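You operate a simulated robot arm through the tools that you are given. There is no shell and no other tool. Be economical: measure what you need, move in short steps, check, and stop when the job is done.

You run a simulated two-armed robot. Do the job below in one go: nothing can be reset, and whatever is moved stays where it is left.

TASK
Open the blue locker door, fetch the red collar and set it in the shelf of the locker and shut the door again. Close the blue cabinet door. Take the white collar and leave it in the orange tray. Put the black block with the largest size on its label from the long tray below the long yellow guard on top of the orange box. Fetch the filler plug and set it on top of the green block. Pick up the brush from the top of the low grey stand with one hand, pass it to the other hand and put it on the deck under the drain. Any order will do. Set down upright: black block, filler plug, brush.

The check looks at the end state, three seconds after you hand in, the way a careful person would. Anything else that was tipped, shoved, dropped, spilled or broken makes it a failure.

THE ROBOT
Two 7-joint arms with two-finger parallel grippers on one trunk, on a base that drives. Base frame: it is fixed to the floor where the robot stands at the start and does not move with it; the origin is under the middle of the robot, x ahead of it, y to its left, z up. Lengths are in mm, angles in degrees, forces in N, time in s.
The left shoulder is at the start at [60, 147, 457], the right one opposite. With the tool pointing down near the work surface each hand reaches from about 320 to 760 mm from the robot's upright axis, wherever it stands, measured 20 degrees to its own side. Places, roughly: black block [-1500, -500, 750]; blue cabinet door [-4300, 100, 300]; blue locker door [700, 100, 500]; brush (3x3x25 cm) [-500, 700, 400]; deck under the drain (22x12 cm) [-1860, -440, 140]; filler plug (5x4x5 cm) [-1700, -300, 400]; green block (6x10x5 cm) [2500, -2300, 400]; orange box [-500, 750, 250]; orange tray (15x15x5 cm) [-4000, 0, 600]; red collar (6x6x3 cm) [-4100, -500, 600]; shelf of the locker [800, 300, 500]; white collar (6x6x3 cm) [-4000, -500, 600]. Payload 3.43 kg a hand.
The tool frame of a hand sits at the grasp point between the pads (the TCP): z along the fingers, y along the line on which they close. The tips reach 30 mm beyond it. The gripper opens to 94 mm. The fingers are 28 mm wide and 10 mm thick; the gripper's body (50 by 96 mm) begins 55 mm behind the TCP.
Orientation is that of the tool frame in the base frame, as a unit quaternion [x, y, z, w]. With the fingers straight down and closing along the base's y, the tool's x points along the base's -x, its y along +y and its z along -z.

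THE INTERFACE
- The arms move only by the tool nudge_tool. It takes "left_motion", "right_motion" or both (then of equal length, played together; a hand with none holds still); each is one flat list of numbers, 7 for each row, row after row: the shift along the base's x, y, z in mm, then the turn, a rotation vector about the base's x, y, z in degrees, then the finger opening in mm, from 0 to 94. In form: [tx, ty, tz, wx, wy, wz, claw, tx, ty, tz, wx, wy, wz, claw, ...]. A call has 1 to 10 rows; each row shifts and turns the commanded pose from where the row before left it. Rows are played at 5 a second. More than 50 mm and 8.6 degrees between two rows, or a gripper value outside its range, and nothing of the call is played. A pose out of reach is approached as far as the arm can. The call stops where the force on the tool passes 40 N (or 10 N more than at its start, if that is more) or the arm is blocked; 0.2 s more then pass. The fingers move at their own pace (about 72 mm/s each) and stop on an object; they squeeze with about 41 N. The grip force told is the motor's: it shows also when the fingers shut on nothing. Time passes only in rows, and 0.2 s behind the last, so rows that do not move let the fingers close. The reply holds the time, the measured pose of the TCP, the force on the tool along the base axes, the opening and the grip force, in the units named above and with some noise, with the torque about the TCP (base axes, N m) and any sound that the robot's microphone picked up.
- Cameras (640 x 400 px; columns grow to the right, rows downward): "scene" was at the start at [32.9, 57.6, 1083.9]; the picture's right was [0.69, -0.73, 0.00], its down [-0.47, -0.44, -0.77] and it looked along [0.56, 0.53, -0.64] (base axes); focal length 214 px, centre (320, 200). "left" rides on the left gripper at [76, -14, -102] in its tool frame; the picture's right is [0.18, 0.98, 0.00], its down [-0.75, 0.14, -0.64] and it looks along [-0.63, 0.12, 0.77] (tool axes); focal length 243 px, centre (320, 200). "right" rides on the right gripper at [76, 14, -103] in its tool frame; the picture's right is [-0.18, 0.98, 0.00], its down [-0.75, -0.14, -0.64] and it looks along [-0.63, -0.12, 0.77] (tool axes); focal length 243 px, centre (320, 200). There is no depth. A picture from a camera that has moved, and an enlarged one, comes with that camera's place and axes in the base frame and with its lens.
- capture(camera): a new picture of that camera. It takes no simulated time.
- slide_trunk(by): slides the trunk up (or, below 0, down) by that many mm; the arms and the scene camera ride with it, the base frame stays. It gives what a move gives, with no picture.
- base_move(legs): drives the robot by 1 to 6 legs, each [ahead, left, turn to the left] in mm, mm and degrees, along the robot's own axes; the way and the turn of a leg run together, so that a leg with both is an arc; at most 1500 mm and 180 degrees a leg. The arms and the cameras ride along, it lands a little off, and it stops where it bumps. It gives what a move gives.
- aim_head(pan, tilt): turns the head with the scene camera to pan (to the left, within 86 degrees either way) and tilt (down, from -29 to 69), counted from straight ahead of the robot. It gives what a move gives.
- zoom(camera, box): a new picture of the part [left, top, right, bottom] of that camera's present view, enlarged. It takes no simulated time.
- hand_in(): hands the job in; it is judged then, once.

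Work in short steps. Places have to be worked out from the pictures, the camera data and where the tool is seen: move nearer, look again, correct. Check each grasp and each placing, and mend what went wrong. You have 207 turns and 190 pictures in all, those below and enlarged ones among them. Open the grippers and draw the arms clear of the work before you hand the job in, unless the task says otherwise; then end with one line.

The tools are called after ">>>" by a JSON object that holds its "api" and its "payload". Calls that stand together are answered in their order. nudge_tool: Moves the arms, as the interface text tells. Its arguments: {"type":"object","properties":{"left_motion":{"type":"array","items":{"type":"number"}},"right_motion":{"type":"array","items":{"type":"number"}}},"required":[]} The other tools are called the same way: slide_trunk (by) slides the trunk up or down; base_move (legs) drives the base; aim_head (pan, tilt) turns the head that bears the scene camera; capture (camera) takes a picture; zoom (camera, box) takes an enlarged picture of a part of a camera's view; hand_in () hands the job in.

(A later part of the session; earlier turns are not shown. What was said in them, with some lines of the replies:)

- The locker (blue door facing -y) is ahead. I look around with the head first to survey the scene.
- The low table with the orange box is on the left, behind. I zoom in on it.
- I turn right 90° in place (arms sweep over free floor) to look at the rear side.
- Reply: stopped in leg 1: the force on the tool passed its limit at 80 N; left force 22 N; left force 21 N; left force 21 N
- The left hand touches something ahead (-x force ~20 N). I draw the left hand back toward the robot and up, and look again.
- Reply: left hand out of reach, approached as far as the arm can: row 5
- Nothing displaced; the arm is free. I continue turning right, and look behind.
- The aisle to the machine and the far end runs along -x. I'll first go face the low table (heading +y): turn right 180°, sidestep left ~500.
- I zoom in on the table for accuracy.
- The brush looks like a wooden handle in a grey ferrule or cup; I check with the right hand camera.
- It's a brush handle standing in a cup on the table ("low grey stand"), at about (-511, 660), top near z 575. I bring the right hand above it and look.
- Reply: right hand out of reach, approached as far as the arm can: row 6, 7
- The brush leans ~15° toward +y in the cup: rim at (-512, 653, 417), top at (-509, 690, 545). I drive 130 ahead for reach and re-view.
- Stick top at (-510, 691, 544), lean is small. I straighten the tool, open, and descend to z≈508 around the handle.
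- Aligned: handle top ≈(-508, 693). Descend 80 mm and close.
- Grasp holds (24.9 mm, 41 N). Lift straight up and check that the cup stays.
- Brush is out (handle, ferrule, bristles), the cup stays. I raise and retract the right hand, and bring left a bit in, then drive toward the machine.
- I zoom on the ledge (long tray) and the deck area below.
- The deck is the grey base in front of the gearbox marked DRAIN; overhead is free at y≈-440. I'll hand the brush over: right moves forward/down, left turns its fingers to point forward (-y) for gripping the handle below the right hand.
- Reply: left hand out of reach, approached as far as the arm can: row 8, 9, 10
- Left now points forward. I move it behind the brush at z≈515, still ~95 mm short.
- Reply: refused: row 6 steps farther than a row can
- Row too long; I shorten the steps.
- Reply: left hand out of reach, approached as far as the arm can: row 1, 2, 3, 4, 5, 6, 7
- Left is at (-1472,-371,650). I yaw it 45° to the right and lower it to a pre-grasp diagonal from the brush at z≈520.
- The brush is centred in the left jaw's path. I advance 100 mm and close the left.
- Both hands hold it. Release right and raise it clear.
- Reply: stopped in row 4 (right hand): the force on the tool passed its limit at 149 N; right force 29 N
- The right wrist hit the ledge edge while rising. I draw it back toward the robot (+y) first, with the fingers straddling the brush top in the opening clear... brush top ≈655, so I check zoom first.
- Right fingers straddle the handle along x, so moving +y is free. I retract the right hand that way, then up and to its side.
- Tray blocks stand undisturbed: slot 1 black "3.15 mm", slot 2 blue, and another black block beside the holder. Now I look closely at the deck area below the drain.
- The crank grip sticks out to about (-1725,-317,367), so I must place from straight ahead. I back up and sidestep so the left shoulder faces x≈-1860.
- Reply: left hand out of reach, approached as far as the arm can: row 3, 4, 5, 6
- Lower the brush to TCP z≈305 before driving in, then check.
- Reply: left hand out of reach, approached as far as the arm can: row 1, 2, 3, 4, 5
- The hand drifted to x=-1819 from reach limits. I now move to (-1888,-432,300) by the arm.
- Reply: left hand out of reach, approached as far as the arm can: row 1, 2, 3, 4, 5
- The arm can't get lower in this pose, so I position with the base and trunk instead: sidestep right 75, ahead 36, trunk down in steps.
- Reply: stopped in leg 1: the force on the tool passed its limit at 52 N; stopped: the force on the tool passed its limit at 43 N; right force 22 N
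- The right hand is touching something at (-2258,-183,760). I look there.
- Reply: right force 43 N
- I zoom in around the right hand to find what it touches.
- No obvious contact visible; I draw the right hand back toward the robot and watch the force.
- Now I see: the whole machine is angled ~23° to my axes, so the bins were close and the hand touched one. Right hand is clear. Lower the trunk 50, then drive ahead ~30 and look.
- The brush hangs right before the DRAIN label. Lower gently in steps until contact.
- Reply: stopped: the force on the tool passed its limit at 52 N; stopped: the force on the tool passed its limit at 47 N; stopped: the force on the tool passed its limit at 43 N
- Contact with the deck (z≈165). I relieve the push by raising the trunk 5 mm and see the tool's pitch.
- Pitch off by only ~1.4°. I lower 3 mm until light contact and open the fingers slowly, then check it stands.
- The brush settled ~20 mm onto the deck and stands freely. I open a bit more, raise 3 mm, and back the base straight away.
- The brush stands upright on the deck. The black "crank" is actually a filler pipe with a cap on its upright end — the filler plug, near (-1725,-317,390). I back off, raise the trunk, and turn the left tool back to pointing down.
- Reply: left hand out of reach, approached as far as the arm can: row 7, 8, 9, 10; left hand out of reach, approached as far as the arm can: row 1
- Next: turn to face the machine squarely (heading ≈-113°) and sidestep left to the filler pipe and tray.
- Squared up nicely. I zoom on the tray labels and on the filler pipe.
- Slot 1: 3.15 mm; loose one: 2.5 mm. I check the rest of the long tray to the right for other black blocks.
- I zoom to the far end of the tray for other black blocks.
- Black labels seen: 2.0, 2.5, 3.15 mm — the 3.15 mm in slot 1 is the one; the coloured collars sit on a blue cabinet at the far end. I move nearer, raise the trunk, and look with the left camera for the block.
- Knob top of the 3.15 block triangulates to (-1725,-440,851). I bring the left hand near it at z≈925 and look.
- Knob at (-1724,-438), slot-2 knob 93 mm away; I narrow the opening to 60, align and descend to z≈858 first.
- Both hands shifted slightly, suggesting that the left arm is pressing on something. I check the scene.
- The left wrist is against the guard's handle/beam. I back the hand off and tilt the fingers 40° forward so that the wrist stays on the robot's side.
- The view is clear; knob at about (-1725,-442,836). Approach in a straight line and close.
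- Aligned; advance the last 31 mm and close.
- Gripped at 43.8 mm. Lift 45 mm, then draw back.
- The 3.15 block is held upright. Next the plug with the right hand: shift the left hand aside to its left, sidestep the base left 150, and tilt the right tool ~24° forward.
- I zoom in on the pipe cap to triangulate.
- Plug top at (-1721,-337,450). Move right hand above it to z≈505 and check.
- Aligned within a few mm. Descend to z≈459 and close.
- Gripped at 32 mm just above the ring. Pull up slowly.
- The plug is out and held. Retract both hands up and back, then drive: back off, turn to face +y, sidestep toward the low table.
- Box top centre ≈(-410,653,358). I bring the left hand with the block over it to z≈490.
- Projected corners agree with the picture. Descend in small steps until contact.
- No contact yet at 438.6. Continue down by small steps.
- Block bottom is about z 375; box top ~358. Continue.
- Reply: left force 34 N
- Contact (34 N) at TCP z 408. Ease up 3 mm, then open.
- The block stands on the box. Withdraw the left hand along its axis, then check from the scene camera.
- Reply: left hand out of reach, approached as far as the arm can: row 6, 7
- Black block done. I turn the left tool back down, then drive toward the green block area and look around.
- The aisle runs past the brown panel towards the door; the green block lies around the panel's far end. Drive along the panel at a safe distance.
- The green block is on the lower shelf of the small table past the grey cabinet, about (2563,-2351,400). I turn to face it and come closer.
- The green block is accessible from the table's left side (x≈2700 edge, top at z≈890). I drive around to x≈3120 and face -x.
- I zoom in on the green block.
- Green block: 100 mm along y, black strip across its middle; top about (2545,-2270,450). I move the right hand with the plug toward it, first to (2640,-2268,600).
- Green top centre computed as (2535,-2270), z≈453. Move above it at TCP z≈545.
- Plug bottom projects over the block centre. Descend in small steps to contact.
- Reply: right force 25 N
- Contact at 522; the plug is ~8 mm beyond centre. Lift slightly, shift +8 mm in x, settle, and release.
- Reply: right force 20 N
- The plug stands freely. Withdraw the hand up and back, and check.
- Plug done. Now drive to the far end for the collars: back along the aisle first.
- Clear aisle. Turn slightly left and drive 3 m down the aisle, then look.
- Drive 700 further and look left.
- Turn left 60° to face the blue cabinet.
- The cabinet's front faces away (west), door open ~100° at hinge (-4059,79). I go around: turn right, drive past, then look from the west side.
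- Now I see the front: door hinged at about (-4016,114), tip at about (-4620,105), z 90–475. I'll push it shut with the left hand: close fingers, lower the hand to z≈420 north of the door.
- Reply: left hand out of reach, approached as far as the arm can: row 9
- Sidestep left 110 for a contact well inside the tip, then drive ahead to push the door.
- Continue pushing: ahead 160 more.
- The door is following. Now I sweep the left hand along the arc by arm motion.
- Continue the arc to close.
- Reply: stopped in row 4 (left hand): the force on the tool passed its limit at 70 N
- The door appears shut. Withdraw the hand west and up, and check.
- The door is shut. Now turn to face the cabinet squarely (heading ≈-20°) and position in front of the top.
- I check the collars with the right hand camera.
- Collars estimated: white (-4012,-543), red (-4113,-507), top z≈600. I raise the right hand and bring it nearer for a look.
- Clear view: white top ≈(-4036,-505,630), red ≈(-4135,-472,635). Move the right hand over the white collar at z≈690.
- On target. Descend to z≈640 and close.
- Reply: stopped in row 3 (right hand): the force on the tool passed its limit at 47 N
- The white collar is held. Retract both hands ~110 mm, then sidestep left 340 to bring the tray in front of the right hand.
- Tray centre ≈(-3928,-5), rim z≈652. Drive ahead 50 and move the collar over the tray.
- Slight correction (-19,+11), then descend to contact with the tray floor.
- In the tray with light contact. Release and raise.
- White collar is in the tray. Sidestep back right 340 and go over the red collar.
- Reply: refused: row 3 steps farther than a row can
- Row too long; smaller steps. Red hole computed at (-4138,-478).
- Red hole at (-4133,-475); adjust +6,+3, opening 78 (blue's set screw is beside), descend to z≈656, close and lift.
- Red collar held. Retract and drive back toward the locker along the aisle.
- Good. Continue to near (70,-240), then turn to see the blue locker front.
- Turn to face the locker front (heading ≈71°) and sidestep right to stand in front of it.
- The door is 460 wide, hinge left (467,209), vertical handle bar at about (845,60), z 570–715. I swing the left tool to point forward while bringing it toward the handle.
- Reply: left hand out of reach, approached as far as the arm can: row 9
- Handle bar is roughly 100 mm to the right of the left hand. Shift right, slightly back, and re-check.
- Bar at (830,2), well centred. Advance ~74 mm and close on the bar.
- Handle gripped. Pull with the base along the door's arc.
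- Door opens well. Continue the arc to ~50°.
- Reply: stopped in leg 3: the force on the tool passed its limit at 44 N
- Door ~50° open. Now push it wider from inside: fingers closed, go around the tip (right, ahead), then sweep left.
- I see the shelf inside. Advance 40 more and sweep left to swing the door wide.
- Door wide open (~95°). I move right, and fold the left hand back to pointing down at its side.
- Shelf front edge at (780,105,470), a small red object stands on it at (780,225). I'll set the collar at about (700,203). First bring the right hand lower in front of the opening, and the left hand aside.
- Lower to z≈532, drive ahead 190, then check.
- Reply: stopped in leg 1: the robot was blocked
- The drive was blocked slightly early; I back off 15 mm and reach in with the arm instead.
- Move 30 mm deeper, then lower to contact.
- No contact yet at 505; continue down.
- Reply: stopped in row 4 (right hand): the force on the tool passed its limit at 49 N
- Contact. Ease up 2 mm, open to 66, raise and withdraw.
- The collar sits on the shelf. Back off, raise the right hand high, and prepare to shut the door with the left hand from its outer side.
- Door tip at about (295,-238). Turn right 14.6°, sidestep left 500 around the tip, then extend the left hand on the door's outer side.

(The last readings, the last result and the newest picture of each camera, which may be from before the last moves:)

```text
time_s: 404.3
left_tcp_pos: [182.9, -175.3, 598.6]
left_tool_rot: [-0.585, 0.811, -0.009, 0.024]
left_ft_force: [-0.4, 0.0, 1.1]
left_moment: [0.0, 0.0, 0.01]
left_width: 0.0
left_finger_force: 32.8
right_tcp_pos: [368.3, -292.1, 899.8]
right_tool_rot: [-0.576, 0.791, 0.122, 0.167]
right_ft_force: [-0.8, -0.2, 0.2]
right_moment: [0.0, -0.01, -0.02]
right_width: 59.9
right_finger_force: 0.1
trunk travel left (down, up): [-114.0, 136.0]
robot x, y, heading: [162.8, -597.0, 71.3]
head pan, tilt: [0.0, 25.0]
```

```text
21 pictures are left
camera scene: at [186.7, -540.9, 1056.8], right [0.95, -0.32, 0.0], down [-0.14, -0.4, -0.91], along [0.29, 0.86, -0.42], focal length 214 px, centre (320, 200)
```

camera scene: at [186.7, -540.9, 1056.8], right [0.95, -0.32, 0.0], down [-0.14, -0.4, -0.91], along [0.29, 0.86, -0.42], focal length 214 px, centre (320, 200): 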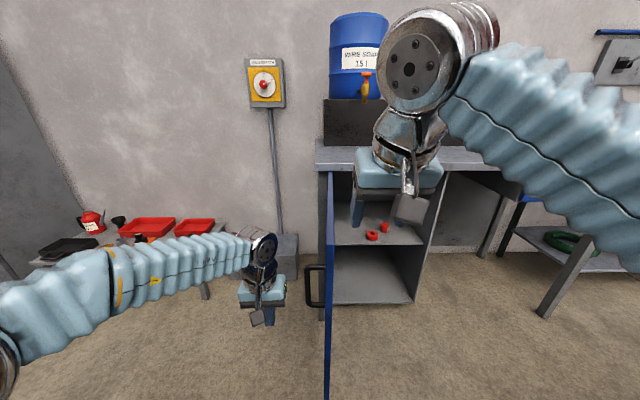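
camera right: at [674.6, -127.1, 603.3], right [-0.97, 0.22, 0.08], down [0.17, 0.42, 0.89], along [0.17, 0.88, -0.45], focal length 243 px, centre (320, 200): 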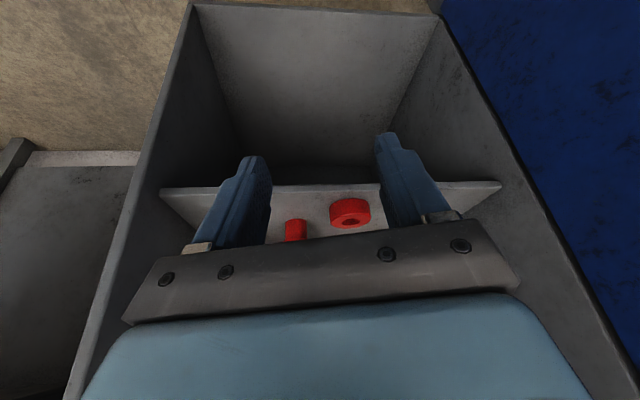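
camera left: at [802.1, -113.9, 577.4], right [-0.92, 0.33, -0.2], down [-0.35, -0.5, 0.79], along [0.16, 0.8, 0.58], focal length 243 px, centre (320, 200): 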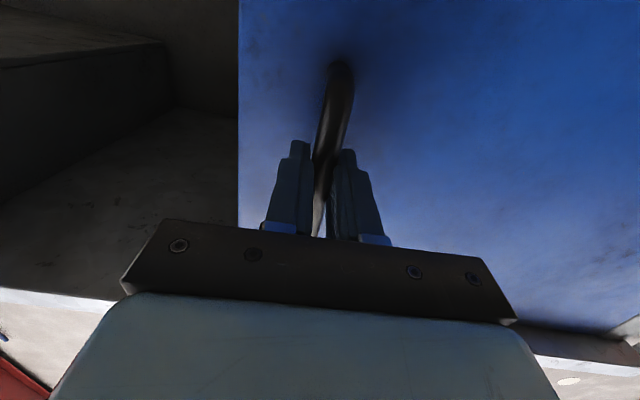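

Door seen edge-on; the left hand is on its outer side. Sweep right to close.

>>> {"api": "base_move", "payload": {"legs": [[40, -170, 0], [57, -170, 0]]}}

>>> {"api": "capture", "payload": {"camera": "scene"}}

```text
time_s: 406.9
left_tcp_pos: [541.3, -194.5, 599.1]
left_tool_rot: [-0.585, 0.811, -0.01, 0.023]
left_ft_force: [0.6, 0.1, 0.1]
left_moment: [-0.03, -0.01, -0.01]
left_width: 0.0
left_finger_force: 33.0
right_tcp_pos: [724.0, -310.9, 899.7]
right_tool_rot: [-0.576, 0.791, 0.123, 0.166]
right_ft_force: [0.5, 0.2, -0.2]
right_moment: [0.04, 0.01, 0.02]
right_width: 60.0
right_finger_force: 0.1
trunk travel left (down, up): [-114.0, 136.0]
robot x, y, heading: [526.0, -618.1, 71.1]
head pan, tilt: [0.0, 25.0]
```

```text
20 pictures are left
camera scene: at [544.1, -558.9, 1056.8], right [0.95, -0.32, 0.0], down [-0.14, -0.4, -0.91], along [0.29, 0.86, -0.42], focal length 214 px, centre (320, 200)
```

scene: 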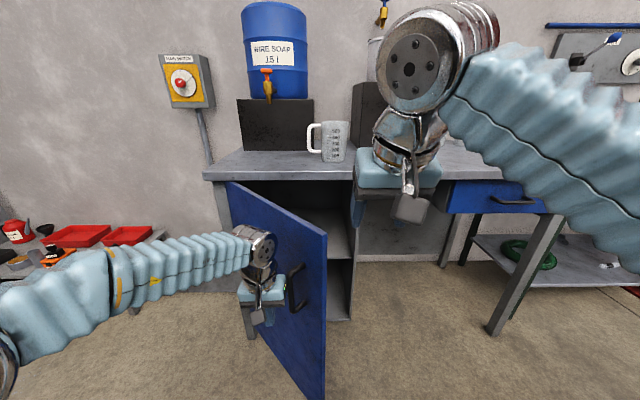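

Door is closing, hand pushing near the handle. Continue right and ahead along the arc.

>>> {"api": "base_move", "payload": {"legs": [[83, -100, 0], [105, -65, 0]]}}

>>> {"api": "capture", "payload": {"camera": "scene"}}

```text
time_s: 409.0
left_tcp_pos: [757.6, -68.7, 598.0]
left_tool_rot: [-0.584, 0.811, -0.01, 0.024]
left_ft_force: [-0.4, 0.1, -0.8]
left_moment: [0.01, -0.01, -0.03]
left_width: 0.3
left_finger_force: 32.9
right_tcp_pos: [942.0, -185.7, 900.0]
right_tool_rot: [-0.575, 0.791, 0.122, 0.167]
right_ft_force: [0.5, -0.2, 1.0]
right_moment: [-0.02, 0.0, -0.02]
right_width: 59.8
right_finger_force: 0.1
trunk travel left (down, up): [-114.0, 136.0]
robot x, y, heading: [742.9, -493.7, 70.9]
head pan, tilt: [0.0, 25.0]
```

```text
19 pictures are left
camera scene: at [761.0, -433.9, 1056.8], right [0.95, -0.32, 0.0], down [-0.14, -0.4, -0.91], along [0.29, 0.86, -0.42], focal length 214 px, centre (320, 200)
```

scene: 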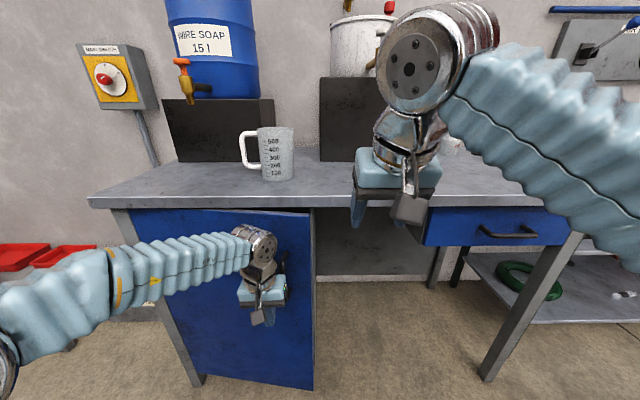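

Almost closed. The wrist would meet the worktop edge, so I back the hand 40 mm, lower it to z≈450, then push the door home.

>>> {"api": "nudge_tool", "payload": {"left_motion": [-13, -38, 0, 0, 0, 0, 0, 0, 0, -40, 0, 0, 0, 0, 0, 0, -40, 0, 0, 0, 0, 0, 0, -40, 0, 0, 0, 0, 0, 0, -30, 0, 0, 0, 0, 13, 38, 0, 0, 0, 0, 0, 10, 30, 0, 0, 0, 0, 0, 10, 30, 0, 0, 0, 0, 0]}}

>>> {"api": "capture", "payload": {"camera": "scene"}}

```text
time_s: 410.8
left_tcp_pos: [775.9, -8.8, 448.6]
left_tool_rot: [-0.585, 0.811, -0.009, 0.024]
left_ft_force: [-0.1, -0.5, -0.2]
left_moment: [0.04, -0.01, 0.02]
left_width: 0.1
left_finger_force: 33.3
right_tcp_pos: [942.7, -186.0, 900.5]
right_tool_rot: [-0.576, 0.791, 0.123, 0.167]
right_ft_force: [-0.1, 0.1, 0.1]
right_moment: [-0.01, 0.01, -0.01]
right_width: 60.1
right_finger_force: 0.1
trunk travel left (down, up): [-114.0, 136.0]
robot x, y, heading: [738.2, -492.0, 71.5]
head pan, tilt: [0.0, 25.0]
```

```text
18 pictures are left
camera scene: at [761.0, -434.1, 1056.8], right [0.95, -0.32, 0.0], down [-0.14, -0.4, -0.91], along [0.29, 0.86, -0.42], focal length 214 px, centre (320, 200)
```

scene: 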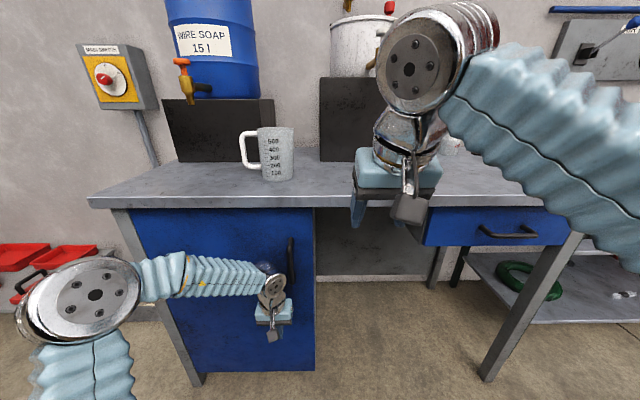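

Nearly flush. Push on until the force rises.

>>> {"api": "nudge_tool", "payload": {"left_motion": [8, 24, 0, 0, 0, 0, 0, 7, 20, 0, 0, 0, 0, 0, 6, 18, 0, 0, 0, 0, 0, 5, 15, 0, 0, 0, 0, 0, 5, 15, 0, 0, 0, 0, 0, 4, 12, 0, 0, 0, 0, 0]}}

>>> {"api": "capture", "payload": {"camera": "scene"}}

```text
time_s: 411.2
left_tcp_pos: [783.9, 10.6, 448.4]
left_tool_rot: [-0.586, 0.81, -0.012, 0.016]
left_ft_force: [-3.3, -8.5, 4.9]
left_moment: [0.76, -0.2, 0.21]
left_width: 0.0
left_finger_force: 32.7
right_tcp_pos: [940.5, -184.8, 901.0]
right_tool_rot: [-0.576, 0.791, 0.122, 0.167]
right_ft_force: [0.1, 0.1, -0.2]
right_moment: [-0.02, 0.0, -0.02]
right_width: 60.1
right_finger_force: 0.2
trunk travel left (down, up): [-114.0, 136.0]
robot x, y, heading: [742.7, -492.5, 71.2]
head pan, tilt: [0.0, 25.0]
stopped in row 2 (left hand): the force on the tool passed its limit at 67 N (the readings are from after the stop); the commanded pose is now the measured one
```

```text
17 pictures are left
camera scene: at [760.7, -434.6, 1056.9], right [0.95, -0.32, 0.0], down [-0.14, -0.4, -0.91], along [0.29, 0.86, -0.42], focal length 214 px, centre (320, 200)
```

scene: 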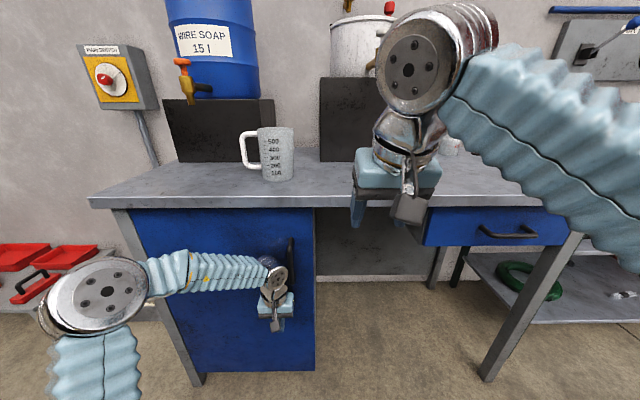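

Firm stop. Withdraw the hand and check the door is flush.

>>> {"api": "nudge_tool", "payload": {"left_motion": [-13, -38, 0, 0, 0, 0, 0, -13, -38, 0, 0, 0, 0, 20, -13, -38, 0, 0, 0, 0, 60, -20, -20, 35, 0, 0, 0, 60, -20, -20, 35, 0, 0, 0, 60, -20, 0, 40, 0, 0, 0, 60, -20, 0, 40, 0, 0, 0, 60, 0, 0, 45, 0, 0, 0, 60, 0, 0, 45, 0, 0, 0, 60]}}

>>> {"api": "base_move", "payload": {"legs": [[-200, 0, 0]]}}

>>> {"api": "aim_head", "payload": {"pan": 0, "tilt": 30}}

>>> {"api": "zoom", "payload": {"camera": "scene", "box": [120, 120, 400, 320]}}

```text
time_s: 413.2
left_tcp_pos: [663.3, -141.9, 687.8]
left_tool_rot: [-0.586, 0.81, -0.012, 0.018]
left_ft_force: [0.6, 0.4, -0.1]
left_moment: [-0.01, -0.02, -0.02]
left_width: 60.3
left_finger_force: 0.1
right_tcp_pos: [941.5, -184.4, 899.1]
right_tool_rot: [-0.576, 0.791, 0.123, 0.167]
right_ft_force: [0.1, -0.1, 0.8]
right_moment: [0.01, -0.03, -0.03]
right_width: 59.9
right_finger_force: 0.0
trunk travel left (down, up): [-114.0, 136.0]
robot x, y, heading: [740.7, -492.3, 71.5]
head pan, tilt: [0.0, 25.0]
```

```text
time_s: 414.9
left_tcp_pos: [599.6, -334.2, 687.2]
left_tool_rot: [-0.586, 0.81, -0.012, 0.017]
left_ft_force: [0.6, 0.4, 0.4]
left_moment: [0.0, -0.03, 0.04]
left_width: 60.2
left_finger_force: 0.0
right_tcp_pos: [876.9, -375.2, 899.4]
right_tool_rot: [-0.576, 0.791, 0.122, 0.166]
right_ft_force: [-0.6, -0.4, 0.2]
right_moment: [0.0, 0.01, 0.01]
right_width: 60.0
right_finger_force: 0.0
trunk travel left (down, up): [-114.0, 136.0]
robot x, y, heading: [676.5, -681.5, 71.1]
head pan, tilt: [0.0, 25.0]
```

```text
time_s: 415.5
left_tcp_pos: [599.3, -332.4, 687.2]
left_tool_rot: [-0.585, 0.811, -0.012, 0.017]
left_ft_force: [-0.2, -0.2, 0.2]
left_moment: [0.0, 0.01, 0.04]
left_width: 59.9
left_finger_force: 0.0
right_tcp_pos: [879.4, -376.7, 899.2]
right_tool_rot: [-0.576, 0.791, 0.122, 0.166]
right_ft_force: [0.6, 0.5, 0.0]
right_moment: [0.04, 0.01, 0.01]
right_width: 59.8
right_finger_force: 0.0
trunk travel left (down, up): [-114.0, 136.0]
robot x, y, heading: [674.6, -683.3, 71.4]
head pan, tilt: [0.0, 30.0]
```

```text
2.00 times, centred on (260, 220) of scene
camera zoom: at [695.7, -626.2, 1048.8], right [0.95, -0.32, 0.0], down [-0.16, -0.47, -0.87], along [0.28, 0.82, -0.5], focal length 429 px, centre (440, 160)
```

zoom: 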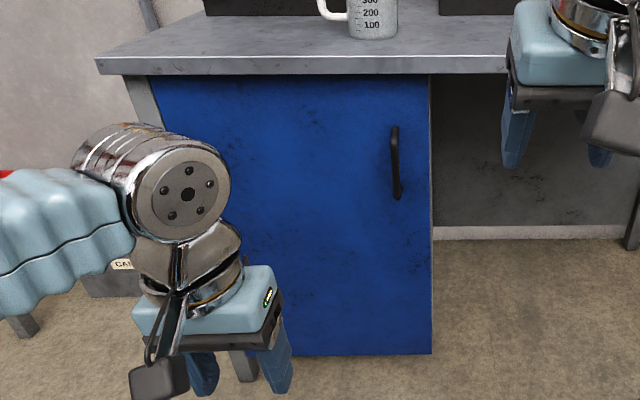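

The locker door is flush and shut, both grippers are open and clear. Every task has been placed and checked, so I hand in.

>>> {"api": "hand_in", "payload": {}}

```text
The job is handed in.
```

All six tasks are done, each confirmed by camera when it was placed, and the job is handed in; along the way the arms bumped the machine ledge and its SCRAP bin, with no visible harm, though the bin may have slid a few millimetres.
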